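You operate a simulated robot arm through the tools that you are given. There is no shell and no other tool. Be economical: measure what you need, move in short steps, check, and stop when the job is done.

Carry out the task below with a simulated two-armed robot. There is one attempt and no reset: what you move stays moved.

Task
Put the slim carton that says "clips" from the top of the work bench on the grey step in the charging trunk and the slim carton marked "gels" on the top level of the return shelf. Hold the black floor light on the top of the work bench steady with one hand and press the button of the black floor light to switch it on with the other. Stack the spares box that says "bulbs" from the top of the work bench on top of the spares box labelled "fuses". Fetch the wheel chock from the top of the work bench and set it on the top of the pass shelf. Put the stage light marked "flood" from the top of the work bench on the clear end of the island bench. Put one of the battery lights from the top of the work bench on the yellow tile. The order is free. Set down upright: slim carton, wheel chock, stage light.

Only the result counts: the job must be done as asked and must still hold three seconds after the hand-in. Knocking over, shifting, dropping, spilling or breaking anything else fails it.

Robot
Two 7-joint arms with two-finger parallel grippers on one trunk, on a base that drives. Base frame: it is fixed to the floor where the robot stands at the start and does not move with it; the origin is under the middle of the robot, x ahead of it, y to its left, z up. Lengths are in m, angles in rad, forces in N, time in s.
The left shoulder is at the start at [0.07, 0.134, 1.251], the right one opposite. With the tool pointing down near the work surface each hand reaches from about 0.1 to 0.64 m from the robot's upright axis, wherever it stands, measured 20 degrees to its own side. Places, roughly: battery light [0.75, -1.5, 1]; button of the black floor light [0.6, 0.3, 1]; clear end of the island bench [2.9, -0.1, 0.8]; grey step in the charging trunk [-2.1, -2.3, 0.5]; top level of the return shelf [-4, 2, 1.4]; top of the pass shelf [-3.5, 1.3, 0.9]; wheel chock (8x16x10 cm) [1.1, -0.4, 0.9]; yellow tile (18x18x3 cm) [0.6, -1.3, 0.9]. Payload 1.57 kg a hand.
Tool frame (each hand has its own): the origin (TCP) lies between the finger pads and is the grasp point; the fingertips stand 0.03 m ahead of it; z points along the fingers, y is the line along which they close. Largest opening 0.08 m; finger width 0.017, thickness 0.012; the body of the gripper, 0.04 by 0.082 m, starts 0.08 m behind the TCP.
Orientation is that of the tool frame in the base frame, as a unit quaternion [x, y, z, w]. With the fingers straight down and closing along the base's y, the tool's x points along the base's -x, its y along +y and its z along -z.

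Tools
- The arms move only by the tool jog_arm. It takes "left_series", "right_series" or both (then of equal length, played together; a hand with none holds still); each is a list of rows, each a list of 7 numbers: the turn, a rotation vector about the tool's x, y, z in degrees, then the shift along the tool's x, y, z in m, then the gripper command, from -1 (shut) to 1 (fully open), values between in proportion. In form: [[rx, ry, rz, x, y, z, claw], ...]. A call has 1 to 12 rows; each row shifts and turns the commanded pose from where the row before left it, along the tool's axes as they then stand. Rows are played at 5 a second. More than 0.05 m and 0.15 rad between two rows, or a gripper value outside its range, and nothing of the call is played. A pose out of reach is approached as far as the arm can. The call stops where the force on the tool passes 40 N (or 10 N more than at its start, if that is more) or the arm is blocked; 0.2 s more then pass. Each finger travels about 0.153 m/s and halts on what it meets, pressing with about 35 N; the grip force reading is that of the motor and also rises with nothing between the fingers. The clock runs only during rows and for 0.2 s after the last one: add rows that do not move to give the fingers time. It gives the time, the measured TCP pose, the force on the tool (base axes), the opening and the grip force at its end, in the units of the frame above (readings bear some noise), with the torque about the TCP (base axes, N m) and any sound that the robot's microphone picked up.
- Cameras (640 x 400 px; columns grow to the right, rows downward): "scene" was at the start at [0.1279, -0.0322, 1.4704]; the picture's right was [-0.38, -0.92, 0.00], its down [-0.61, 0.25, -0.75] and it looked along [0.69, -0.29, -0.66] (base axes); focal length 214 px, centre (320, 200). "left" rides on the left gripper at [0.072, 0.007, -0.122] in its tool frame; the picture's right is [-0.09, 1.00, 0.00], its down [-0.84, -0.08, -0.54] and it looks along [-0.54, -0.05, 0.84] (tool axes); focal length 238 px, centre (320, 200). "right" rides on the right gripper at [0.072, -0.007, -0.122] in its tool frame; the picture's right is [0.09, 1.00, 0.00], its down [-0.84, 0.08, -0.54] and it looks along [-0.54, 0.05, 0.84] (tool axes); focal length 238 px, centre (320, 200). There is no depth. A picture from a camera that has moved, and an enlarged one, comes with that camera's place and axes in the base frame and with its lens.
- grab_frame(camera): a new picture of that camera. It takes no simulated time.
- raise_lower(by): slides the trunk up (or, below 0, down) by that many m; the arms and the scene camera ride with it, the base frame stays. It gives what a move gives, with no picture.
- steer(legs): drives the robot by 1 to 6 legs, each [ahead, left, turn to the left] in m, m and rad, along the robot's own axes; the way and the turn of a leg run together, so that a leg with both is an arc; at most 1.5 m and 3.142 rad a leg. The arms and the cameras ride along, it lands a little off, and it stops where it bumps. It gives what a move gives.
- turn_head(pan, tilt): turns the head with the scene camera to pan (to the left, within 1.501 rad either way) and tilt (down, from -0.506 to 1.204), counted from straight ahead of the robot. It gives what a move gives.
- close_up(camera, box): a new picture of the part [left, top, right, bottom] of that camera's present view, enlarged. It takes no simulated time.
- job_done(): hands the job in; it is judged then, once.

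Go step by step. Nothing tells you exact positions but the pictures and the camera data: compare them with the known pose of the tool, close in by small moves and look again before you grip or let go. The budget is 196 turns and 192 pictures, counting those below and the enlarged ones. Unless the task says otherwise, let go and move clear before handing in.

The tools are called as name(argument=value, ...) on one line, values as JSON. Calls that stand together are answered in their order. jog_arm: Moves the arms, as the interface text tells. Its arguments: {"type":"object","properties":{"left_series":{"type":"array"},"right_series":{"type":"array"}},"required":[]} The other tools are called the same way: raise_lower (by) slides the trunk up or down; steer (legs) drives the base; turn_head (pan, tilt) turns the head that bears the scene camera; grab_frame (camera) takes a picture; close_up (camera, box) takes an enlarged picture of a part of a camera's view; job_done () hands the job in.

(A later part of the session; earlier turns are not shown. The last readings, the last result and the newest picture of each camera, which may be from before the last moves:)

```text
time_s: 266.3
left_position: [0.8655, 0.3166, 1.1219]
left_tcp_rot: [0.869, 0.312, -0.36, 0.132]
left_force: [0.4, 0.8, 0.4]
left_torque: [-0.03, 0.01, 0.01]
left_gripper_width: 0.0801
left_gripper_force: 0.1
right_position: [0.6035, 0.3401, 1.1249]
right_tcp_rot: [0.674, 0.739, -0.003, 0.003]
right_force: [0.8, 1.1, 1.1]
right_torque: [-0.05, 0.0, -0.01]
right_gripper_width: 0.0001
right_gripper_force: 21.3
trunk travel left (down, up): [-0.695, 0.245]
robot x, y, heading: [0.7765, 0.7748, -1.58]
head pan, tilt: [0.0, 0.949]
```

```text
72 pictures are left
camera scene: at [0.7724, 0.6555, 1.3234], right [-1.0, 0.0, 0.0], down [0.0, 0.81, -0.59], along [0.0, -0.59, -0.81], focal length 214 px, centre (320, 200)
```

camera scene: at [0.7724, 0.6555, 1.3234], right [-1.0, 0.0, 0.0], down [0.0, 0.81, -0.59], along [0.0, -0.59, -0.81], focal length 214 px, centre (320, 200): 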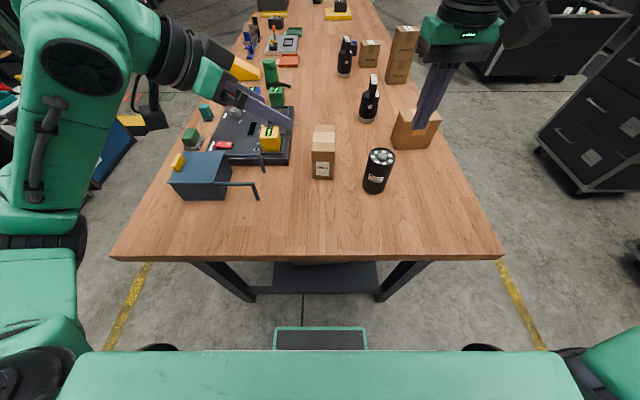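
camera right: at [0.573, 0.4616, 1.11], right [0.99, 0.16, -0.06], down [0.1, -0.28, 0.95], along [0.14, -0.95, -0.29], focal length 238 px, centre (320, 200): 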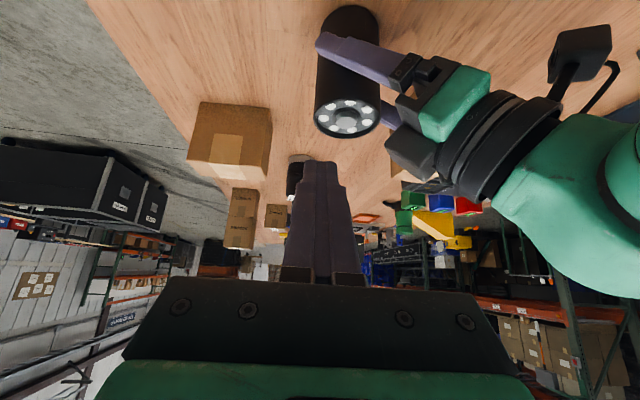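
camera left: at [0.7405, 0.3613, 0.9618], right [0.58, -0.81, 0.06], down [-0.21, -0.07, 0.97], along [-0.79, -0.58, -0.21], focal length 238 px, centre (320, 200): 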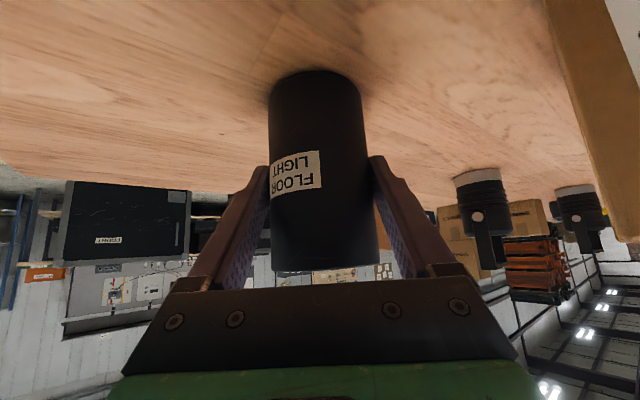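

Test the right hand's straight-down reach above the light from here.

jog_arm(right_series=[[0, 0, 0, -0.03, 0.01, 0, -1], [0, 0, 0, -0.03, 0.009, 0, -1], [0, 0, 0, 0, 0, 0.03, -1], [0, 0, 0, 0, 0, 0.03, -1], [0, 0, 0, 0, 0, 0, -1]])

grab_frame(camera="right")

```text
time_s: 267.5
left_position: [0.8663, 0.3112, 1.1202]
left_tcp_rot: [0.869, 0.312, -0.361, 0.129]
left_force: [0.3, 1.2, 0.0]
left_torque: [-0.03, -0.02, 0.03]
left_gripper_width: 0.0803
left_gripper_force: 0.0
right_position: [0.6255, 0.2871, 1.0646]
right_tcp_rot: [0.674, 0.738, -0.002, 0.001]
right_force: [0.0, -0.5, -0.8]
right_torque: [0.01, -0.01, 0.03]
right_gripper_width: 0.0
right_gripper_force: 21.5
right hand out of reach, approached as far as the arm can: row 2
trunk travel left (down, up): [-0.695, 0.245]
robot x, y, heading: [0.7758, 0.7713, -1.579]
head pan, tilt: [0.0, 0.949]
```

```text
71 pictures are left
camera right: at [0.6107, 0.3586, 1.1872], right [0.98, 0.18, 0.0], down [0.15, -0.82, 0.54], along [0.1, -0.54, -0.84], focal length 238 px, centre (320, 200)
```

right: 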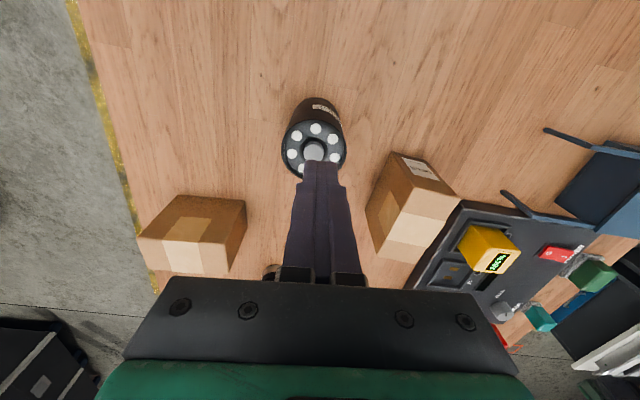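

The fingertip is ~1 cm short of the button at [0.62, 0.276]. I roll 2.5 cm closer.

steer(legs=[[0.025, 0, 0]])

grab_frame(camera="right")

grab_frame(camera="left")

```text
time_s: 268.4
left_position: [0.8675, 0.29, 1.1219]
left_tcp_rot: [0.869, 0.311, -0.361, 0.131]
left_force: [-0.4, 0.3, -0.7]
left_torque: [0.01, -0.01, 0.03]
left_gripper_width: 0.0804
left_gripper_force: 0.1
right_position: [0.6269, 0.2657, 1.0664]
right_tcp_rot: [0.674, 0.739, -0.003, 0.003]
right_force: [-0.2, 0.1, 0.3]
right_torque: [-0.05, 0.02, -0.02]
right_gripper_width: 0.0
right_gripper_force: 21.7
trunk travel left (down, up): [-0.695, 0.245]
robot x, y, heading: [0.774, 0.745, -1.577]
head pan, tilt: [0.0, 0.949]
```

```text
70 pictures are left
camera right: at [0.6109, 0.338, 1.1895], right [0.98, 0.18, 0.0], down [0.15, -0.82, 0.55], along [0.1, -0.54, -0.84], focal length 238 px, centre (320, 200)
```

right: 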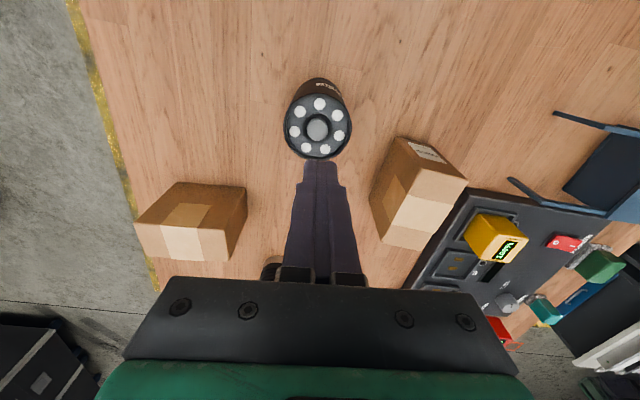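

```text
69 pictures are left
camera left: at [0.9773, 0.3734, 1.1581], right [0.58, -0.81, 0.07], down [-0.21, -0.07, 0.98], along [-0.79, -0.58, -0.21], focal length 238 px, centre (320, 200)
```

left: 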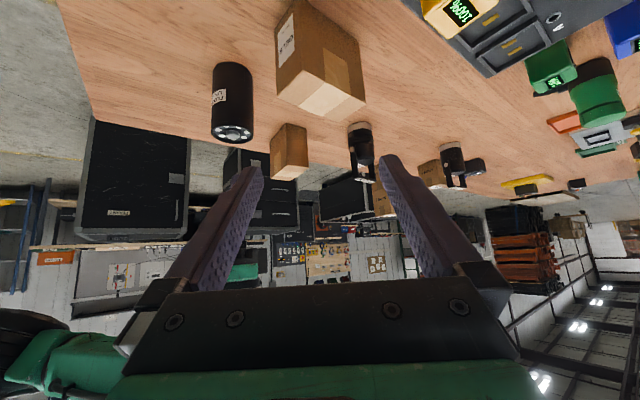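

Now reachable; button at [0.620, 0.276]. Right hand steps aside, left hand goes to its pre-grasp.

jog_arm(right_series=[[0, 0, 0, 0, -0.03, -0.02, -1], [0, 0, 0, 0, -0.04, -0.02, -1], [0, 0, 0, 0, -0.04, 0, -1], [0, 0, 0, 0, -0.04, 0, -1], [0, 0, 0, 0, 0, 0, -1], [0, 0, 0, 0, 0, 0, -1], [0, 0, 0, 0, 0, 0, -1], [0, 0, 0, 0, 0, 0, -1]], left_series=[[0, 0, 0, -0.0186, -0.0366, 0.0187, 1], [0, 0, 0, -0.0186, -0.0366, 0.0187, 1], [0, 0, 0, -0.0186, -0.0366, 0.0187, 1], [0, 0, 0, -0.0186, -0.0366, 0.0187, 1], [0, 0, 0, 0.0264, 0, 0.0263, 1], [0, 0, 0, 0.0264, 0, 0.0263, 1], [0, 0, 0, 0.0264, 0, 0.0263, 1], [0, 0, 0, 0, 0, 0, 1]])

grab_frame(camera="left")

grab_frame(camera="scene")

```text
time_s: 270.1
left_position: [0.6925, 0.3333, 1.0077]
left_tcp_rot: [0.869, 0.312, -0.361, 0.129]
left_force: [0.0, 0.4, 0.3]
left_torque: [0.01, 0.03, -0.04]
left_gripper_width: 0.0799
left_gripper_force: 0.1
right_position: [0.4752, 0.2494, 1.1036]
right_tcp_rot: [0.674, 0.739, -0.002, 0.002]
right_force: [0.5, -0.5, 0.6]
right_torque: [0.0, 0.01, -0.01]
right_gripper_width: 0.0
right_gripper_force: 21.1
trunk travel left (down, up): [-0.695, 0.245]
robot x, y, heading: [0.7722, 0.748, -1.575]
head pan, tilt: [0.0, 0.949]
```

```text
68 pictures are left
camera left: at [0.8029, 0.4158, 1.0436], right [0.58, -0.81, 0.06], down [-0.21, -0.07, 0.98], along [-0.79, -0.58, -0.21], focal length 238 px, centre (320, 200)
```

left: 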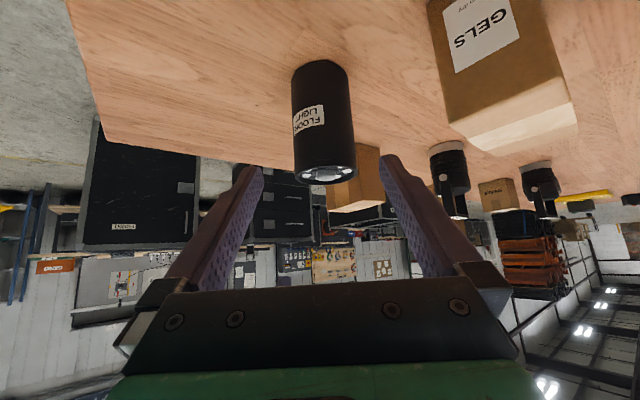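

```text
67 pictures are left
camera scene: at [0.7741, 0.6251, 1.3228], right [-1.0, 0.0, 0.0], down [0.0, 0.81, -0.58], along [0.0, -0.58, -0.81], focal length 214 px, centre (320, 200)
```

scene: 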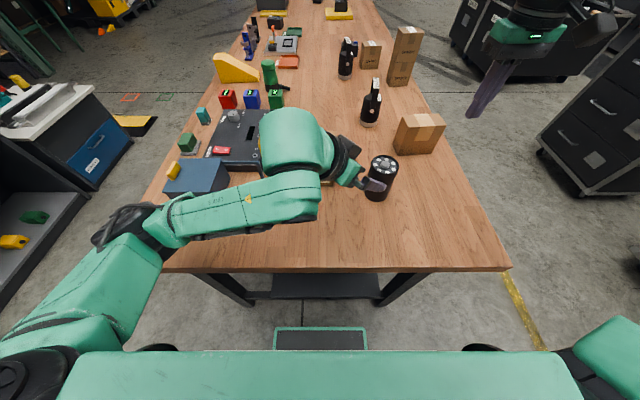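

Aligned. Advance 10.5 cm and close.

jog_arm(left_series=[[0, 0, 0, 0, 0.002, 0.03, 1], [0, 0, 0, 0, 0, 0.03, 1], [0, 0, 0, 0, 0, 0.03, 1], [0, 0, 0, 0, 0, 0.015, 1], [0, 0, 0, 0, 0, 0, 1], [0, 0, 0, 0, 0, 0, 0.75], [0, 0, 0, 0, 0, 0, 0.65], [0, 0, 0, 0, 0, 0, -1], [0, 0, 0, 0, 0, 0, -1], [0, 0, 0, 0, 0, 0, -1]])

close_up(camera="scene", box=[280, 120, 440, 220])

```text
time_s: 272.4
left_position: [0.6361, 0.2839, 0.9344]
left_tcp_rot: [0.87, 0.311, -0.36, 0.128]
left_force: [-1.7, 0.7, -0.5]
left_torque: [-0.08, 0.03, 0.0]
left_gripper_width: 0.0628
left_gripper_force: 35.1
right_position: [0.4739, 0.2491, 1.104]
right_tcp_rot: [0.674, 0.739, 0.0, 0.002]
right_force: [0.4, -0.8, -0.2]
right_torque: [-0.03, 0.03, -0.03]
right_gripper_width: 0.0
right_gripper_force: 21.3
trunk travel left (down, up): [-0.695, 0.245]
robot x, y, heading: [0.7748, 0.7468, -1.576]
head pan, tilt: [0.0, 0.949]
```

```text
4.00 times, centred on (360, 170) of scene
camera zoom: at [0.7732, 0.625, 1.3228], right [-1.0, 0.0, 0.0], down [0.0, 0.81, -0.58], along [0.0, -0.58, -0.81], focal length 858 px, centre (160, 320)
```

zoom: 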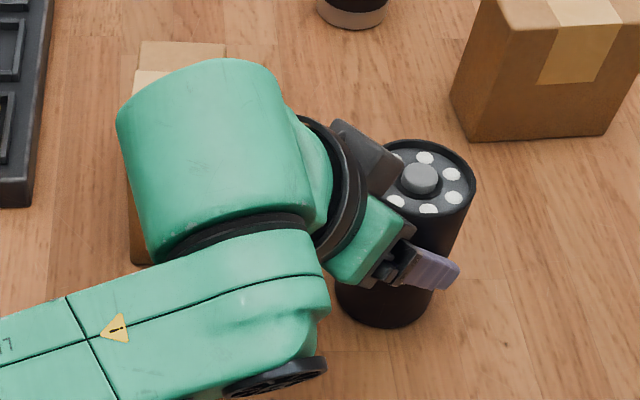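

Held again. Bring the right fingertip over the button ([0.626, 0.278]) and down to ~2 cm above.

jog_arm(right_series=[[0, 0, 0, 0.0037, 0.0385, 0, -1], [0, 0, 0, 0.0037, 0.0385, 0, -1], [0, 0, 0, 0.0037, 0.0385, 0, -1], [0, 0, 0, 0.0037, 0.0385, 0, -1], [0, 0, 0, 0, 0, 0.03, -1], [0, 0, 0, 0, 0, 0.03, -1], [0, 0, 0, 0, 0, 0, -1]])

close_up(camera="right", box=[220, 70, 420, 220])

close_up(camera="scene", box=[280, 120, 440, 220])

```text
time_s: 273.9
left_position: [0.637, 0.2836, 0.9329]
left_tcp_rot: [0.87, 0.312, -0.361, 0.128]
left_force: [0.6, 0.9, 0.5]
left_torque: [0.06, -0.05, 0.01]
left_gripper_width: 0.0628
left_gripper_force: 35.5
right_position: [0.6288, 0.2767, 1.0441]
right_tcp_rot: [0.675, 0.738, 0.0, 0.002]
right_force: [-0.3, 0.4, -0.4]
right_torque: [0.0, 0.0, -0.01]
right_gripper_width: 0.0
right_gripper_force: 20.5
trunk travel left (down, up): [-0.695, 0.245]
robot x, y, heading: [0.7741, 0.7468, -1.576]
head pan, tilt: [0.0, 0.949]
```

```text
2.67 times, centred on (320, 145) of right
camera zoom: at [0.6139, 0.3486, 1.1673], right [0.98, 0.18, 0.0], down [0.15, -0.82, 0.54], along [0.1, -0.54, -0.84], focal length 636 px, centre (320, 347)
```

zoom: 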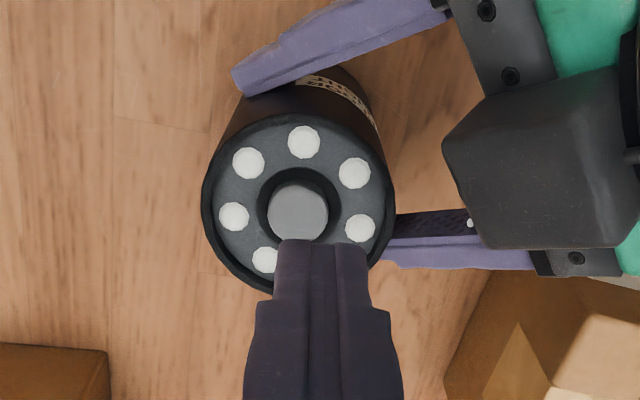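

```text
4.00 times, centred on (360, 170) of scene
camera zoom: at [0.7735, 0.6251, 1.3228], right [-1.0, 0.0, 0.0], down [0.0, 0.81, -0.58], along [0.0, -0.58, -0.81], focal length 858 px, centre (160, 320)
```

zoom: 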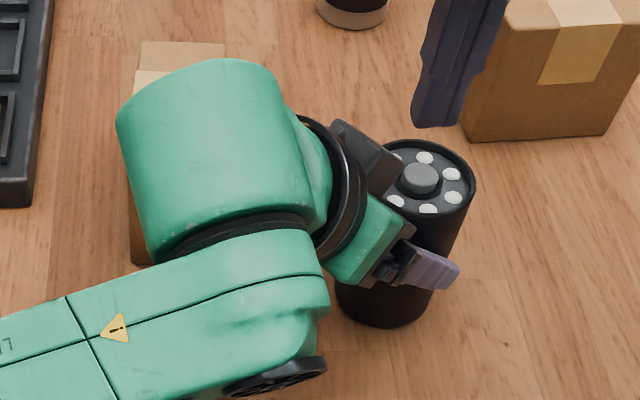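

Button at [0.621, 0.275]; correct 8 mm and descend gently to contact.

jog_arm(right_series=[[0, 0, 0, -0.001, -0.008, 0, -1], [0, 0, 0, 0, 0, 0.015, -1], [0, 0, 0, 0, 0, 0.01, -1], [0, 0, 0, 0, 0, 0.005, -1], [0, 0, 0, 0, 0, 0.003, -1], [0, 0, 0, 0, 0, 0, -1]])

close_up(camera="scene", box=[300, 120, 440, 220])

close_up(camera="right", box=[220, 70, 420, 220])

```text
time_s: 275.4
left_position: [0.6372, 0.2834, 0.9341]
left_tcp_rot: [0.87, 0.312, -0.361, 0.129]
left_force: [1.0, 1.7, 0.4]
left_torque: [0.09, -0.08, 0.06]
left_gripper_width: 0.0628
left_gripper_force: 34.8
right_position: [0.6212, 0.2747, 1.0115]
right_tcp_rot: [0.674, 0.739, -0.001, 0.002]
right_force: [0.0, -0.3, -0.1]
right_torque: [0.02, -0.01, 0.03]
right_gripper_width: 0.0
right_gripper_force: 21.3
trunk travel left (down, up): [-0.695, 0.245]
robot x, y, heading: [0.7713, 0.7471, -1.575]
head pan, tilt: [0.0, 0.949]
```

```text
4.00 times, centred on (370, 170) of scene
camera zoom: at [0.7735, 0.6249, 1.3228], right [-1.0, 0.0, 0.0], down [0.0, 0.81, -0.58], along [0.0, -0.58, -0.81], focal length 858 px, centre (120, 320)
```

zoom: 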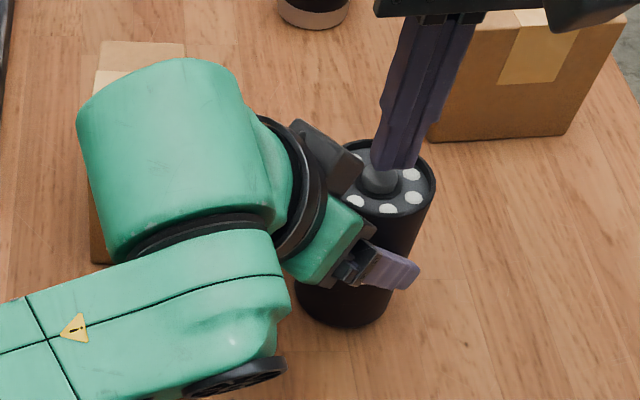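

```text
2.67 times, centred on (320, 145) of right
camera zoom: at [0.6059, 0.347, 1.1348], right [0.98, 0.18, 0.0], down [0.15, -0.82, 0.54], along [0.1, -0.54, -0.84], focal length 636 px, centre (320, 347)
```

zoom: 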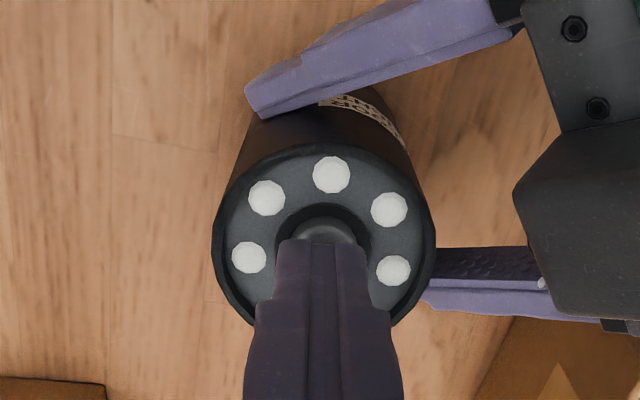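

Right above the button. Press down in 2–3 mm steps.

jog_arm(right_series=[[0, 0, 0, 0, 0, 0.003, -1], [0, 0, 0, 0, 0, 0.003, -1], [0, 0, 0, 0, 0, 0.002, -1], [0, 0, 0, 0, 0, 0.002, -1]])

close_up(camera="scene", box=[300, 120, 440, 220])

```text
time_s: 276.4
left_position: [0.6371, 0.2835, 0.9325]
left_tcp_rot: [0.87, 0.312, -0.361, 0.129]
left_force: [0.3, 0.2, 0.1]
left_torque: [0.06, -0.06, 0.02]
left_gripper_width: 0.0627
left_gripper_force: 34.9
right_position: [0.6208, 0.2758, 1.0016]
right_tcp_rot: [0.674, 0.739, -0.001, 0.001]
right_force: [-0.6, 0.4, 0.2]
right_torque: [-0.02, -0.01, 0.02]
right_gripper_width: 0.0001
right_gripper_force: 21.4
trunk travel left (down, up): [-0.695, 0.245]
robot x, y, heading: [0.7756, 0.7491, -1.576]
head pan, tilt: [0.0, 0.949]
```

```text
4.00 times, centred on (370, 170) of scene
camera zoom: at [0.7735, 0.6249, 1.3228], right [-1.0, 0.0, 0.0], down [0.0, 0.81, -0.58], along [0.0, -0.58, -0.81], focal length 858 px, centre (120, 320)
```

zoom: 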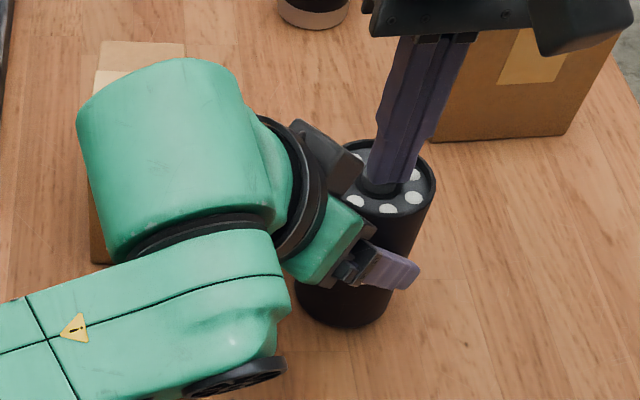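

jog_arm(right_series=[[0, 0, 0, 0, 0, 0.002, -1], [0, 0, 0, 0, 0, 0.002, -1], [0, 0, 0, 0, 0, 0.002, -1]])

close_up(camera="scene", box=[300, 120, 440, 220])

```text
time_s: 277.1
left_position: [0.6373, 0.2832, 0.9338]
left_tcp_rot: [0.87, 0.312, -0.36, 0.129]
left_force: [-2.2, -5.3, -0.8]
left_torque: [-0.02, 0.2, 0.18]
left_gripper_width: 0.0626
left_gripper_force: 35.2
right_position: [0.6201, 0.2765, 0.9958]
right_tcp_rot: [0.674, 0.739, -0.002, 0.002]
right_force: [0.3, 3.6, 10.5]
right_torque: [0.06, 0.0, -0.01]
right_gripper_width: 0.0
right_gripper_force: 21.4
trunk travel left (down, up): [-0.695, 0.245]
robot x, y, heading: [0.772, 0.7483, -1.576]
head pan, tilt: [0.0, 0.949]
heard: click
```

```text
4.00 times, centred on (370, 170) of scene
camera zoom: at [0.7732, 0.6253, 1.3229], right [-1.0, 0.0, 0.0], down [0.0, 0.81, -0.58], along [0.0, -0.58, -0.81], focal length 858 px, centre (120, 320)
```

zoom: 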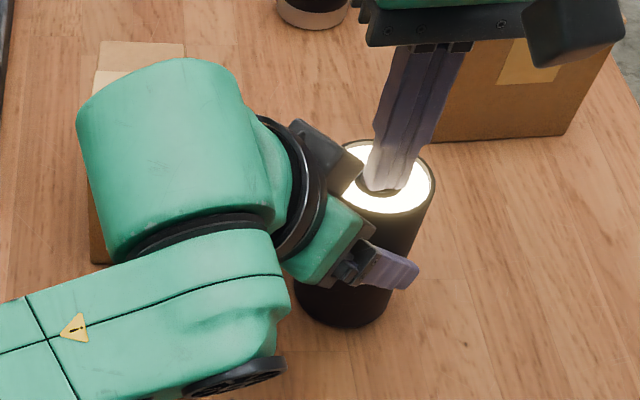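

Click heard and the light is on. Raise the right hand straight up and aside, then release the left and back it out.

jog_arm(right_series=[[0, 0, 0, 0, 0, -0.01, -1], [0, 0, 0, 0, 0, -0.03, -1], [0, 0, 0, 0, 0, -0.04, -1], [0, 0, 0, 0, 0, -0.03, -1], [0, 0, 0, 0, -0.04, 0, -1], [0, 0, 0, 0, -0.04, 0, -1], [0, 0, 0, 0, -0.04, 0, -1], [0, 0, 0, 0, -0.04, 0, -1]])

jog_arm(left_series=[[0, 0, 0, 0, 0, 0, 0.7], [0, 0, 0, 0, 0, 0, 1], [0, 0, 0, 0, 0, 0, 1], [0, 0, 0, 0, 0, -0.02, 1], [0, 0, 0, 0, 0, -0.03, 1], [0, 0, 0, 0, 0, -0.03, 1], [0, 0, 0, 0, 0, -0.03, 1], [0, 0, 0, 0, 0, -0.03, 1], [0, 0, 0, -0.034, 0, -0.034, 1], [0, 0, 0, -0.034, 0, -0.034, 1], [0, 0, 0, 0, 0, 0, 1]])

grab_frame(camera="scene")

```text
time_s: 278.9
left_position: [0.636, 0.2847, 0.9332]
left_tcp_rot: [0.87, 0.313, -0.359, 0.129]
left_force: [-0.6, -1.0, -0.8]
left_torque: [0.02, 0.11, 0.07]
left_gripper_width: 0.063
left_gripper_force: 35.1
right_position: [0.4599, 0.2604, 1.1056]
right_tcp_rot: [0.673, 0.74, -0.001, 0.001]
right_force: [0.3, 1.5, 0.4]
right_torque: [-0.01, -0.02, -0.02]
right_gripper_width: 0.0
right_gripper_force: 21.3
trunk travel left (down, up): [-0.695, 0.245]
robot x, y, heading: [0.7751, 0.7493, -1.576]
head pan, tilt: [0.0, 0.949]
```

```text
time_s: 281.4
left_position: [0.7111, 0.3477, 1.1292]
left_tcp_rot: [0.87, 0.312, -0.36, 0.129]
left_force: [0.4, 0.5, -0.5]
left_torque: [-0.01, -0.02, -0.02]
left_gripper_width: 0.0798
left_gripper_force: 0.0
right_position: [0.4598, 0.2597, 1.1061]
right_tcp_rot: [0.674, 0.739, -0.002, 0.001]
right_force: [-0.1, -0.5, -0.1]
right_torque: [-0.02, 0.02, 0.01]
right_gripper_width: 0.0
right_gripper_force: 21.1
trunk travel left (down, up): [-0.695, 0.245]
robot x, y, heading: [0.7711, 0.7447, -1.579]
head pan, tilt: [0.0, 0.949]
```

```text
59 pictures are left
camera scene: at [0.774, 0.6252, 1.3228], right [-1.0, 0.0, 0.0], down [0.0, 0.81, -0.58], along [0.0, -0.58, -0.81], focal length 214 px, centre (320, 200)
```

scene: 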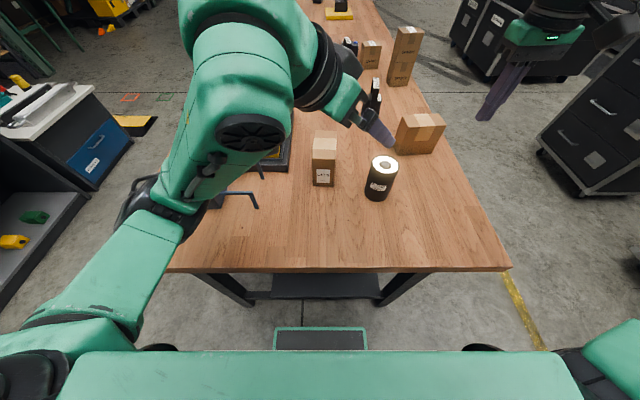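

The floor light stays on and upright. Next "gels": I restore the left hand to straight down, then shift the base right so the carton lies at the left-front.

jog_arm(left_series=[[0, 7.5, 0, 0, 0, 0, 1], [0, 7.5, 0, 0, 0, 0, 1], [0, 7.5, 0, 0, 0, 0, 1], [0, 7.5, 0, 0, 0, 0, 1], [0, 7.5, 0, 0, 0, 0, 1], [0, 7.5, 0, 0, 0, 0, 1], [0, 0, -8.4, 0, 0, 0, 1], [0, 0, -8.4, 0, 0, 0, 1], [0, 0, -8.4, 0, 0, 0, 1], [0, 0, -8.3, 0, 0, 0, 1], [0, 0, -8.3, 0, 0, 0, 1], [0, 0, -8.2, 0, 0, 0, 1]])

steer(legs=[[0, -0.18, 0]])

grab_frame(camera="left")

```text
time_s: 283.9
left_position: [0.7111, 0.3467, 1.1295]
left_tcp_rot: [0.709, 0.705, 0.001, 0.0]
left_force: [0.1, 0.5, -0.6]
left_torque: [0.02, 0.0, -0.01]
left_gripper_width: 0.0798
left_gripper_force: 0.1
right_position: [0.4612, 0.2609, 1.1057]
right_tcp_rot: [0.674, 0.739, -0.002, 0.002]
right_force: [-0.6, -0.5, -0.7]
right_torque: [-0.01, 0.04, 0.01]
right_gripper_width: 0.0002
right_gripper_force: 21.5
trunk travel left (down, up): [-0.695, 0.245]
robot x, y, heading: [0.775, 0.7473, -1.573]
head pan, tilt: [0.0, 0.949]
```

```text
time_s: 285.4
left_position: [0.5351, 0.3482, 1.1296]
left_tcp_rot: [0.711, 0.703, 0.0, 0.0]
left_force: [-0.2, 0.3, -1.4]
left_torque: [-0.01, 0.02, 0.0]
left_gripper_width: 0.08
left_gripper_force: 0.1
right_position: [0.2827, 0.2611, 1.1072]
right_tcp_rot: [0.674, 0.738, -0.002, 0.0]
right_force: [-0.4, -0.2, 0.5]
right_torque: [0.01, 0.0, -0.01]
right_gripper_width: 0.0002
right_gripper_force: 21.0
trunk travel left (down, up): [-0.695, 0.245]
robot x, y, heading: [0.5923, 0.7498, -1.577]
head pan, tilt: [0.0, 0.949]
```

```text
58 pictures are left
camera left: at [0.5432, 0.4201, 1.2522], right [0.99, -0.1, 0.0], down [-0.08, -0.84, 0.54], along [-0.06, -0.54, -0.84], focal length 238 px, centre (320, 200)
```

left: 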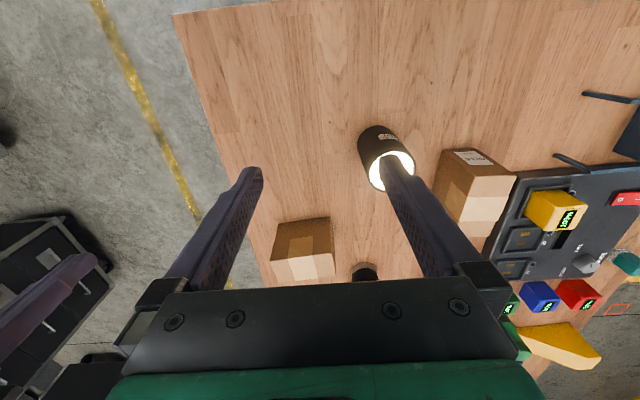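

Gels centre ≈[0.759, 0.191], yawed ~4.7° clockwise. Move the left hand over it.

jog_arm(left_series=[[0, 0, 0, -0.0222, 0.0379, 0, 1], [0, 0, 0, -0.0222, 0.0379, 0, 1], [0, 0, 0, -0.0222, 0.0379, 0, 1], [0, 0, 0, -0.0222, 0.0379, 0, 1], [0, 0, 0, -0.0222, 0.0379, 0, 1], [0, 0, 0, -0.0222, 0.0379, 0, 1], [0, 0, 4.7, 0, 0, 0.03, 1], [0, 0, 0, 0, 0, 0.03, 1], [0, 0, 0, 0, 0, 0, 1]])

grab_frame(camera="left")

```text
time_s: 287.4
left_position: [0.7606, 0.2123, 1.0687]
left_tcp_rot: [0.739, 0.674, 0.0, 0.0]
left_force: [-0.1, 0.3, 0.0]
left_torque: [0.02, 0.02, -0.03]
left_gripper_width: 0.0799
left_gripper_force: 0.0
right_position: [0.282, 0.262, 1.1051]
right_tcp_rot: [0.673, 0.739, -0.001, 0.001]
right_force: [-0.6, -0.1, 0.8]
right_torque: [-0.02, -0.04, 0.02]
right_gripper_width: 0.0
right_gripper_force: 21.5
trunk travel left (down, up): [-0.695, 0.245]
robot x, y, heading: [0.5969, 0.7469, -1.572]
head pan, tilt: [0.0, 0.949]
```

```text
57 pictures are left
camera left: at [0.7744, 0.2839, 1.1918], right [0.98, -0.18, 0.0], down [-0.15, -0.83, 0.54], along [-0.1, -0.53, -0.84], focal length 238 px, centre (320, 200)
```

left: 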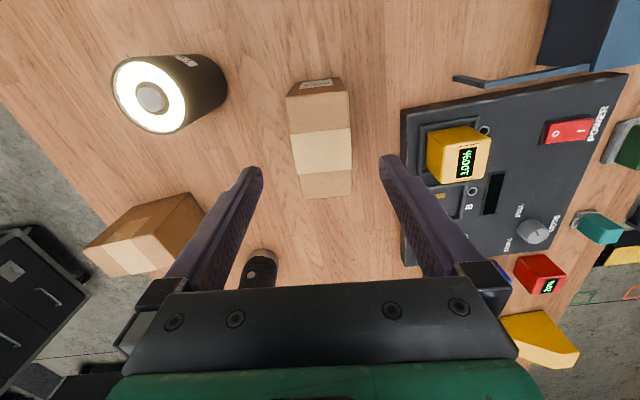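

Aligned; descend to z ≈ 0.915 and grip.

jog_arm(left_series=[[0, 0, 0, 0, 0, 0.04, 1], [0, 0, 0, 0, 0, 0.04, 1], [0, 0, 0, 0, 0, 0.04, 1], [0, 0, 0, 0, 0, 0.033, 1], [0, 0, 0, 0, 0, 0, 1], [0, 0, 0, 0, 0, 0, 0.5], [0, 0, 0, 0, 0, 0, -1], [0, 0, 0, 0, 0, 0, -1], [0, 0, 0, 0, 0, 0, -1]])

grab_frame(camera="left")

```text
time_s: 289.4
left_position: [0.7589, 0.2127, 0.9164]
left_tcp_rot: [0.739, 0.673, 0.001, 0.0]
left_force: [-0.1, -0.4, -0.4]
left_torque: [-0.01, -0.03, 0.02]
left_gripper_width: 0.058
left_gripper_force: 35.2
right_position: [0.2823, 0.2612, 1.1067]
right_tcp_rot: [0.674, 0.739, -0.001, 0.001]
right_force: [0.3, -0.7, 0.4]
right_torque: [-0.02, 0.0, -0.02]
right_gripper_width: 0.0
right_gripper_force: 21.7
trunk travel left (down, up): [-0.695, 0.245]
robot x, y, heading: [0.5947, 0.751, -1.578]
head pan, tilt: [0.0, 0.949]
```

```text
56 pictures are left
camera left: at [0.7729, 0.2841, 1.0381], right [0.98, -0.18, 0.0], down [-0.15, -0.83, 0.54], along [-0.1, -0.53, -0.84], focal length 238 px, centre (320, 200)
```

left: 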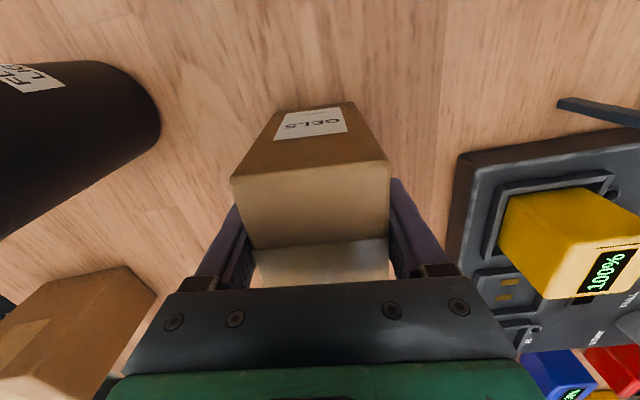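

Gripped. Lift slowly clear of everything.

jog_arm(left_series=[[0, 0, 0, 0, 0, -0.005, -1], [0, 0, 0, 0, 0, -0.01, -1], [0, 0, 0, 0, 0, -0.015, -1], [0, 0, 0, 0, 0, -0.02, -1], [0, 0, 0, 0, 0, -0.02, -1], [0, 0, 0, 0, 0, -0.02, -1], [0, 0, 0, 0, 0, -0.02, -1], [0, 0, 0, 0, 0, -0.02, -1], [0, 0, 0, 0, 0, -0.02, -1], [0, 0, 0, 0, 0, -0.02, -1], [0, 0, 0, 0, 0, -0.02, -1], [0, 0, 0, 0, 0, 0, -1]])

steer(legs=[[-0.5, 0, 0]])

turn_head(pan=0.5, tilt=0.55)

grab_frame(camera="scene")

```text
time_s: 292.1
left_position: [0.7605, 0.2119, 1.1062]
left_tcp_rot: [0.739, 0.674, 0.0, -0.002]
left_force: [-1.1, 0.6, -3.9]
left_torque: [0.07, -0.01, 0.01]
left_gripper_width: 0.0579
left_gripper_force: 34.8
right_position: [0.2819, 0.2614, 1.1051]
right_tcp_rot: [0.674, 0.739, -0.001, 0.001]
right_force: [-0.2, -0.8, -0.3]
right_torque: [0.01, 0.0, 0.01]
right_gripper_width: 0.0
right_gripper_force: 20.5
trunk travel left (down, up): [-0.695, 0.245]
robot x, y, heading: [0.5952, 0.7507, -1.572]
head pan, tilt: [0.0, 0.949]
```

```text
time_s: 295.0
left_position: [0.7629, 0.7133, 1.1063]
left_tcp_rot: [0.739, 0.673, 0.0, 0.0]
left_force: [-0.9, 0.9, -2.7]
left_torque: [0.04, 0.0, 0.01]
left_gripper_width: 0.0581
left_gripper_force: 35.2
right_position: [0.2845, 0.7617, 1.1057]
right_tcp_rot: [0.674, 0.738, 0.0, 0.001]
right_force: [-0.4, -0.1, 0.2]
right_torque: [-0.02, -0.01, -0.01]
right_gripper_width: 0.0
right_gripper_force: 21.6
trunk travel left (down, up): [-0.695, 0.245]
robot x, y, heading: [0.5981, 1.2486, -1.58]
head pan, tilt: [0.0, 0.949]
```

```text
time_s: 295.9
left_position: [0.7624, 0.7135, 1.1071]
left_tcp_rot: [0.739, 0.674, 0.001, -0.001]
left_force: [-0.3, 0.1, -3.1]
left_torque: [0.02, -0.01, -0.03]
left_gripper_width: 0.0579
left_gripper_force: 35.2
right_position: [0.2844, 0.7618, 1.1051]
right_tcp_rot: [0.674, 0.739, -0.002, 0.002]
right_force: [0.0, 0.7, 0.0]
right_torque: [0.03, 0.01, -0.04]
right_gripper_width: 0.0
right_gripper_force: 21.3
trunk travel left (down, up): [-0.695, 0.245]
robot x, y, heading: [0.6008, 1.2509, -1.576]
head pan, tilt: [0.499, 0.55]
```

```text
55 pictures are left
camera scene: at [0.6401, 1.12, 1.3556], right [-0.88, -0.47, 0.0], down [-0.25, 0.46, -0.85], along [0.4, -0.75, -0.52], focal length 214 px, centre (320, 200)
```

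scene: 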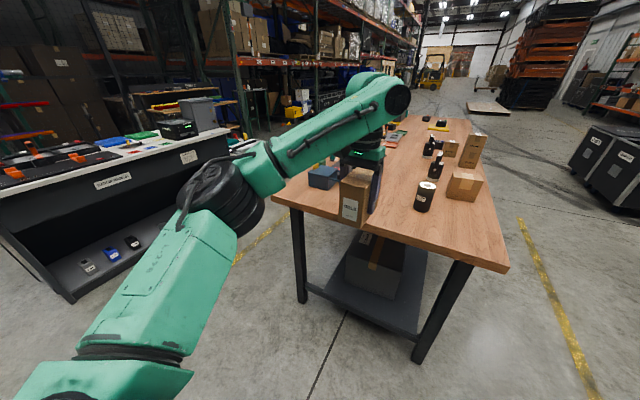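

Gels held securely. I go round to the far side of the bench, facing -x, for the wheel chock.

steer(legs=[[0, 0, -1.565], [-1.25, 0, 0], [0, 1.4, 0], [0, 0.38, 0]])

turn_head(pan=-0.3, tilt=0.75)

grab_frame(camera="scene")

```text
time_s: 314.7
left_position: [1.2965, -0.6975, 1.1063]
left_tcp_rot: [0.999, -0.048, 0.001, 0.0]
left_force: [0.0, -0.2, -3.5]
left_torque: [0.0, -0.03, 0.0]
left_gripper_width: 0.0578
left_gripper_force: 35.0
right_position: [1.3479, -0.2206, 1.1044]
right_tcp_rot: [0.999, 0.043, -0.002, 0.0]
right_force: [-0.1, 0.4, 0.7]
right_torque: [0.0, 0.01, -0.03]
right_gripper_width: 0.0
right_gripper_force: 21.6
trunk travel left (down, up): [-0.695, 0.245]
robot x, y, heading: [1.8352, -0.5379, 3.133]
head pan, tilt: [0.499, 0.55]
```

```text
time_s: 315.8
left_position: [1.2951, -0.6981, 1.1064]
left_tcp_rot: [0.999, -0.05, 0.001, 0.0]
left_force: [-0.2, 0.1, -2.6]
left_torque: [-0.01, -0.05, 0.0]
left_gripper_width: 0.0576
left_gripper_force: 34.9
right_position: [1.3488, -0.2206, 1.1062]
right_tcp_rot: [0.999, 0.043, -0.001, 0.0]
right_force: [0.0, 0.0, 0.2]
right_torque: [-0.02, 0.01, 0.01]
right_gripper_width: 0.0002
right_gripper_force: 21.3
trunk travel left (down, up): [-0.695, 0.245]
robot x, y, heading: [1.8367, -0.5363, 3.13]
head pan, tilt: [-0.3, 0.75]
```

```text
54 pictures are left
camera scene: at [1.7049, -0.5115, 1.3383], right [0.31, 0.95, 0.0], down [0.65, -0.21, -0.73], along [-0.7, 0.22, -0.68], focal length 214 px, centre (320, 200)
```

scene: 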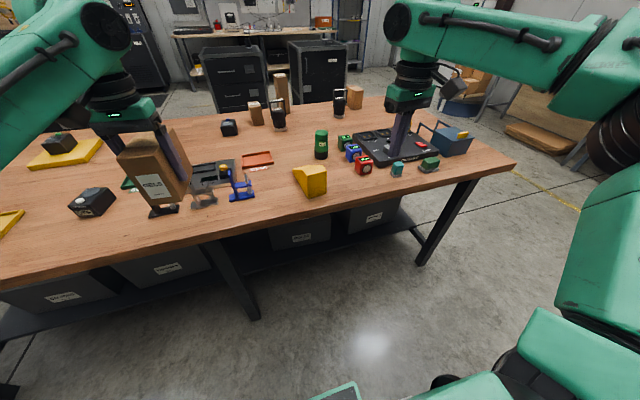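

close_up(camera="scene", box=[250, 120, 390, 220])

```text
4.00 times, centred on (320, 170) of scene
camera zoom: at [1.7049, -0.5115, 1.3383], right [0.31, 0.95, 0.0], down [0.65, -0.21, -0.73], along [-0.7, 0.22, -0.68], focal length 858 px, centre (320, 320)
```

zoom: 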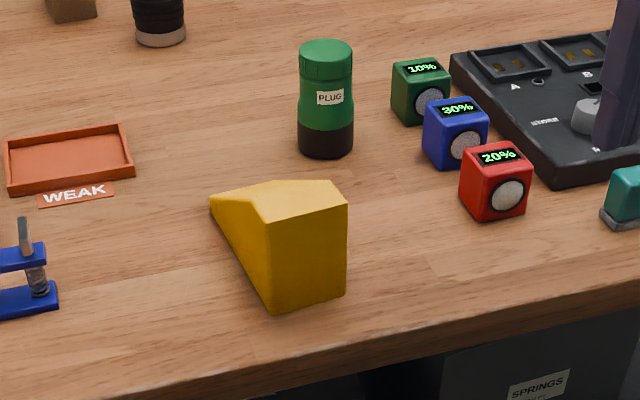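

The chock is 6.5 cm wide: tall end at x ≈ 1.193, centre line y ≈ -0.36, yaw ~6.5°, top ≈0.955. Raise gels a bit, roll ahead, and bring the right hand above it, open.

jog_arm(left_series=[[0, 0, 0, 0, 0, -0.02, -1], [0, 0, 0, 0, 0, -0.02, -1], [0, 0, 0, 0, 0, -0.02, -1]], right_series=[[0, 0, 0, 0, 0, 0, 1], [0, 0, 0, 0, 0, 0, 1], [0, 0, 0, 0, 0, 0, 1]])

steer(legs=[[0.2, 0, 0]])

jog_arm(right_series=[[0, 0, -1.6, -0.0053, 0.0465, 0, 1], [0, 0, 0, -0.0053, 0.0465, 0, 1], [0, 0, 0, -0.0053, 0.0465, 0, 1], [0, 0, 0, 0, 0, 0.03, 1], [0, 0, 0, 0, 0, 0, 1]])

grab_frame(camera="right")

```text
time_s: 316.6
left_position: [1.298, -0.6968, 1.1651]
left_tcp_rot: [0.999, -0.05, 0.0, 0.0]
left_force: [-0.3, 0.1, -2.8]
left_torque: [0.03, -0.04, 0.01]
left_gripper_width: 0.058
left_gripper_force: 35.2
right_position: [1.3493, -0.2198, 1.1058]
right_tcp_rot: [0.999, 0.043, -0.002, 0.0]
right_force: [-0.3, 0.4, 0.0]
right_torque: [-0.01, -0.01, 0.03]
right_gripper_width: 0.0801
right_gripper_force: 0.0
trunk travel left (down, up): [-0.695, 0.245]
robot x, y, heading: [1.835, -0.5343, 3.132]
head pan, tilt: [-0.3, 0.75]
```

```text
time_s: 318.2
left_position: [1.0993, -0.6968, 1.1682]
left_tcp_rot: [0.999, -0.049, -0.001, 0.0]
left_force: [-0.1, 0.8, -3.4]
left_torque: [0.08, -0.03, 0.02]
left_gripper_width: 0.0577
left_gripper_force: 34.8
right_position: [1.1496, -0.2186, 1.1078]
right_tcp_rot: [0.999, 0.044, -0.003, -0.001]
right_force: [-0.2, -0.1, 0.2]
right_torque: [0.03, -0.01, 0.0]
right_gripper_width: 0.0798
right_gripper_force: 0.1
trunk travel left (down, up): [-0.695, 0.245]
robot x, y, heading: [1.6388, -0.536, 3.132]
head pan, tilt: [-0.3, 0.75]
```

```text
time_s: 319.4
left_position: [1.098, -0.6971, 1.1668]
left_tcp_rot: [0.999, -0.049, 0.0, 0.0]
left_force: [0.0, -0.1, -2.5]
left_torque: [-0.05, -0.04, 0.0]
left_gripper_width: 0.0578
left_gripper_force: 34.9
right_position: [1.1476, -0.3608, 1.0755]
right_tcp_rot: [0.998, 0.058, -0.002, 0.0]
right_force: [0.9, -0.1, 0.5]
right_torque: [-0.01, -0.03, -0.01]
right_gripper_width: 0.08
right_gripper_force: 0.0
trunk travel left (down, up): [-0.695, 0.245]
robot x, y, heading: [1.6314, -0.5307, 3.131]
head pan, tilt: [-0.3, 0.75]
```

```text
52 pictures are left
camera right: at [1.2173, -0.3456, 1.1984], right [0.21, -0.98, 0.0], down [-0.82, -0.17, 0.55], along [-0.53, -0.11, -0.84], focal length 238 px, centre (320, 200)
```

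right: 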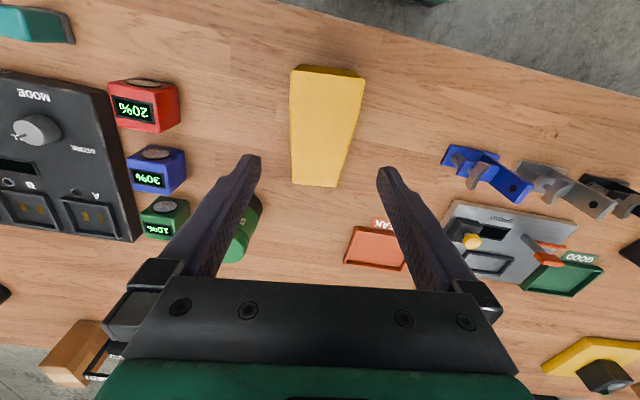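

Well centred. Descend to z ≈ 0.915 and grip.

jog_arm(right_series=[[0, 0, 0, 0, 0, 0.04, 1], [0, 0, 0, 0, 0, 0.04, 1], [0, 0, 0, 0, 0, 0.04, 1], [0, 0, 0, 0, 0, 0.038, 1], [0, 0, 0, 0, 0, 0, 1], [0, 0, 0, 0, 0, 0, 0.8], [0, 0, 0, 0, 0, 0, -1], [0, 0, 0, 0, 0, 0, -1], [0, 0, 0, 0, 0, 0, -1]])

grab_frame(camera="right")

```text
time_s: 321.4
left_position: [1.0981, -0.698, 1.1651]
left_tcp_rot: [0.999, -0.049, 0.001, 0.0]
left_force: [0.1, 0.6, -3.2]
left_torque: [0.0, 0.0, -0.02]
left_gripper_width: 0.0578
left_gripper_force: 34.9
right_position: [1.147, -0.36, 0.9154]
right_tcp_rot: [0.998, 0.058, -0.001, 0.0]
right_force: [0.4, -3.0, 0.3]
right_torque: [-0.02, 0.19, 0.23]
right_gripper_width: 0.0701
right_gripper_force: 34.7
trunk travel left (down, up): [-0.695, 0.245]
robot x, y, heading: [1.6347, -0.5361, 3.135]
head pan, tilt: [-0.3, 0.75]
```

```text
51 pictures are left
camera right: at [1.2164, -0.3453, 1.0391], right [0.21, -0.98, 0.0], down [-0.82, -0.17, 0.54], along [-0.53, -0.11, -0.84], focal length 238 px, centre (320, 200)
```

right: 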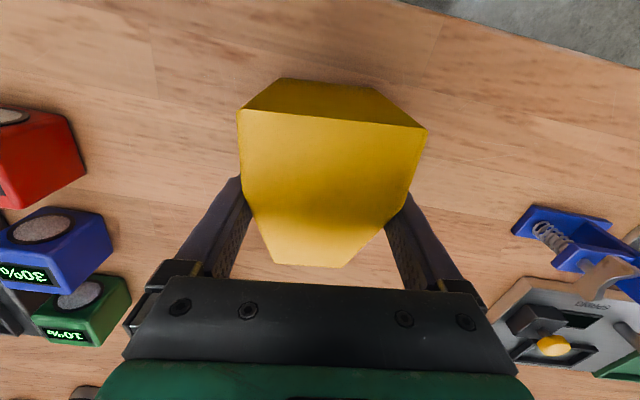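

Gripped at 0.070. Lift very slowly and check.

jog_arm(right_series=[[0, 0, 0, 0, 0, -0.004, -1], [0, 0, 0, 0, 0, -0.006, -1], [0, 0, 0, 0, 0, -0.01, -1], [0, 0, 0, 0, 0, -0.015, -1], [0, 0, 0, 0, 0, -0.02, -1], [0, 0, 0, 0, 0, -0.02, -1], [0, 0, 0, 0, 0, -0.02, -1], [0, 0, 0, 0, 0, -0.02, -1], [0, 0, 0, 0, 0, -0.02, -1], [0, 0, 0, 0, 0, -0.02, -1], [0, 0, 0, 0, 0, -0.02, -1], [0, 0, 0, 0, 0, -0.02, -1]])

grab_frame(camera="right")

```text
time_s: 324.0
left_position: [1.0968, -0.6965, 1.1672]
left_tcp_rot: [0.999, -0.049, 0.0, 0.0]
left_force: [-0.1, 0.0, -2.6]
left_torque: [-0.01, -0.01, 0.05]
left_gripper_width: 0.0579
left_gripper_force: 35.6
right_position: [1.146, -0.3598, 1.1121]
right_tcp_rot: [0.998, 0.056, -0.001, 0.0]
right_force: [0.0, -0.6, -7.0]
right_torque: [-0.01, -0.06, 0.02]
right_gripper_width: 0.0701
right_gripper_force: 35.0
trunk travel left (down, up): [-0.695, 0.245]
robot x, y, heading: [1.6344, -0.5347, 3.13]
head pan, tilt: [-0.3, 0.75]
```

```text
50 pictures are left
camera right: at [1.2149, -0.3444, 1.2349], right [0.2, -0.98, 0.0], down [-0.82, -0.17, 0.54], along [-0.53, -0.11, -0.84], focal length 238 px, centre (320, 200)
```

right: 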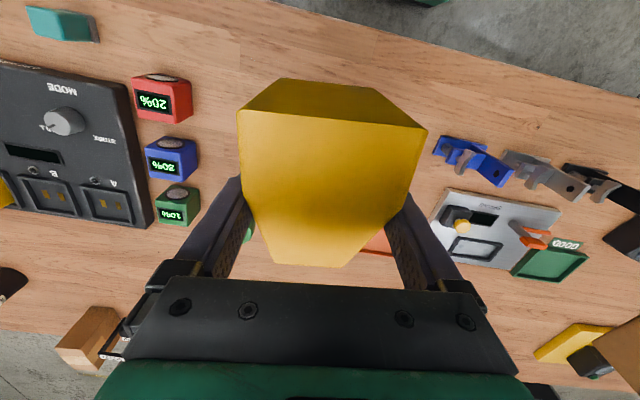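

Both items held. Drive around the bench's left end and west along y ≈ 1.6, then look for the shelves.

steer(legs=[[-0.22, 0, 0], [0, -1.4, 0], [0, -0.75, 0], [1.4, 0, 0], [1.4, 0, 0]])

turn_head(pan=0.0, tilt=0.3)

grab_frame(camera="scene")

```text
time_s: 349.1
left_position: [-1.4797, 1.4651, 1.166]
left_tcp_rot: [0.999, -0.046, 0.0, 0.0]
left_force: [-0.2, 0.4, -2.4]
left_torque: [0.01, -0.06, -0.01]
left_gripper_width: 0.0577
left_gripper_force: 34.7
right_position: [-1.4326, 1.8024, 1.1124]
right_tcp_rot: [0.998, 0.062, -0.001, 0.0]
right_force: [-0.3, 0.2, -6.9]
right_torque: [0.0, -0.1, 0.03]
right_gripper_width: 0.0699
right_gripper_force: 35.4
trunk travel left (down, up): [-0.695, 0.245]
robot x, y, heading: [-0.9418, 1.6341, 3.139]
head pan, tilt: [-0.3, 0.75]
```

```text
time_s: 350.0
left_position: [-1.4792, 1.4649, 1.1657]
left_tcp_rot: [0.999, -0.045, 0.001, -0.001]
left_force: [-0.8, 0.3, -3.2]
left_torque: [-0.02, -0.04, -0.02]
left_gripper_width: 0.0579
left_gripper_force: 34.7
right_position: [-1.4338, 1.8028, 1.1125]
right_tcp_rot: [0.998, 0.061, 0.0, 0.0]
right_force: [-0.5, -1.2, -7.3]
right_torque: [0.01, -0.06, -0.04]
right_gripper_width: 0.07
right_gripper_force: 34.6
trunk travel left (down, up): [-0.695, 0.245]
robot x, y, heading: [-0.9376, 1.6336, 3.134]
head pan, tilt: [0.0, 0.3]
```

```text
49 pictures are left
camera scene: at [-1.0879, 1.6312, 1.3783], right [0.0, 1.0, 0.0], down [0.3, 0.0, -0.95], along [-0.95, 0.0, -0.3], focal length 214 px, centre (320, 200)
```

scene: 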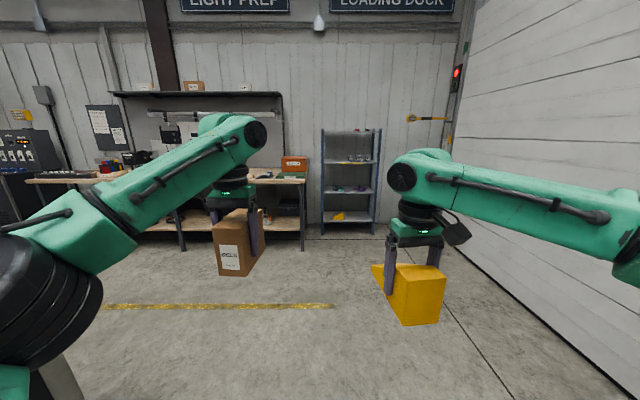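

close_up(camera="scene", box=[240, 110, 400, 250])

```text
2.86 times, centred on (320, 180) of scene
camera zoom: at [-1.0879, 1.6312, 1.3783], right [0.0, 1.0, 0.0], down [0.3, 0.0, -0.95], along [-0.95, 0.0, -0.3], focal length 613 px, centre (320, 257)
```

zoom: 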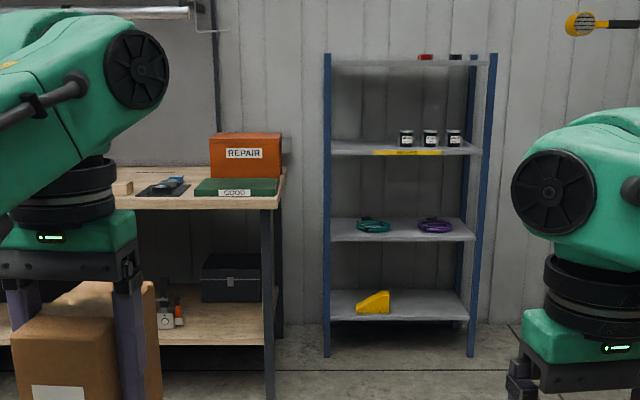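

The blue-framed rack (top ≈1.38 m) at x ≈ -3.82, y 1.65–2.38 looks like the return shelf; I need to identify the pass shelf near [-3.5, 1.3]. Move closer and look.

steer(legs=[[1.2, 0, 0]])

turn_head(pan=0.3, tilt=0.35)

grab_frame(camera="scene")

```text
time_s: 356.1
left_position: [-2.6749, 1.4652, 1.1652]
left_tcp_rot: [0.999, -0.044, 0.001, 0.0]
left_force: [0.4, -0.4, -2.4]
left_torque: [-0.02, -0.06, -0.03]
left_gripper_width: 0.0578
left_gripper_force: 35.0
right_position: [-2.6276, 1.8037, 1.1119]
right_tcp_rot: [0.998, 0.062, -0.001, 0.0]
right_force: [-1.0, 0.3, -6.9]
right_torque: [0.03, -0.05, 0.0]
right_gripper_width: 0.0698
right_gripper_force: 35.2
trunk travel left (down, up): [-0.695, 0.245]
robot x, y, heading: [-2.1395, 1.6336, 3.138]
head pan, tilt: [0.0, 0.3]
```

```text
time_s: 356.9
left_position: [-2.6738, 1.4652, 1.1649]
left_tcp_rot: [0.999, -0.044, 0.001, -0.001]
left_force: [0.1, -0.8, -3.7]
left_torque: [-0.01, -0.08, 0.05]
left_gripper_width: 0.0577
left_gripper_force: 34.4
right_position: [-2.6294, 1.8034, 1.1116]
right_tcp_rot: [0.998, 0.062, -0.001, 0.0]
right_force: [-0.2, -0.5, -6.9]
right_torque: [0.03, -0.09, -0.03]
right_gripper_width: 0.0698
right_gripper_force: 34.9
trunk travel left (down, up): [-0.695, 0.245]
robot x, y, heading: [-2.1335, 1.6309, 3.145]
head pan, tilt: [0.3, 0.351]
```

```text
47 pictures are left
camera scene: at [-2.2791, 1.6053, 1.3737], right [-0.29, 0.96, 0.0], down [0.33, 0.1, -0.94], along [-0.9, -0.28, -0.35], focal length 214 px, centre (320, 200)
```

scene: 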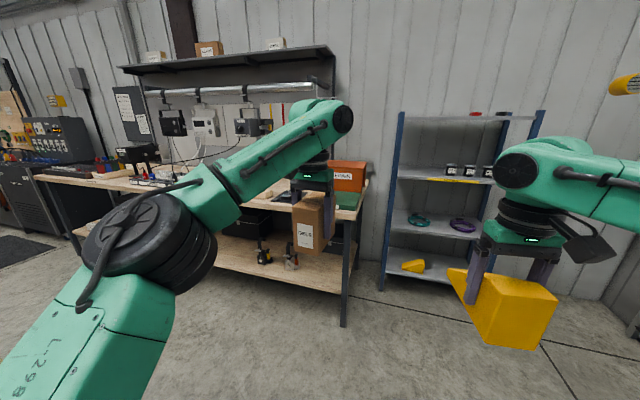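

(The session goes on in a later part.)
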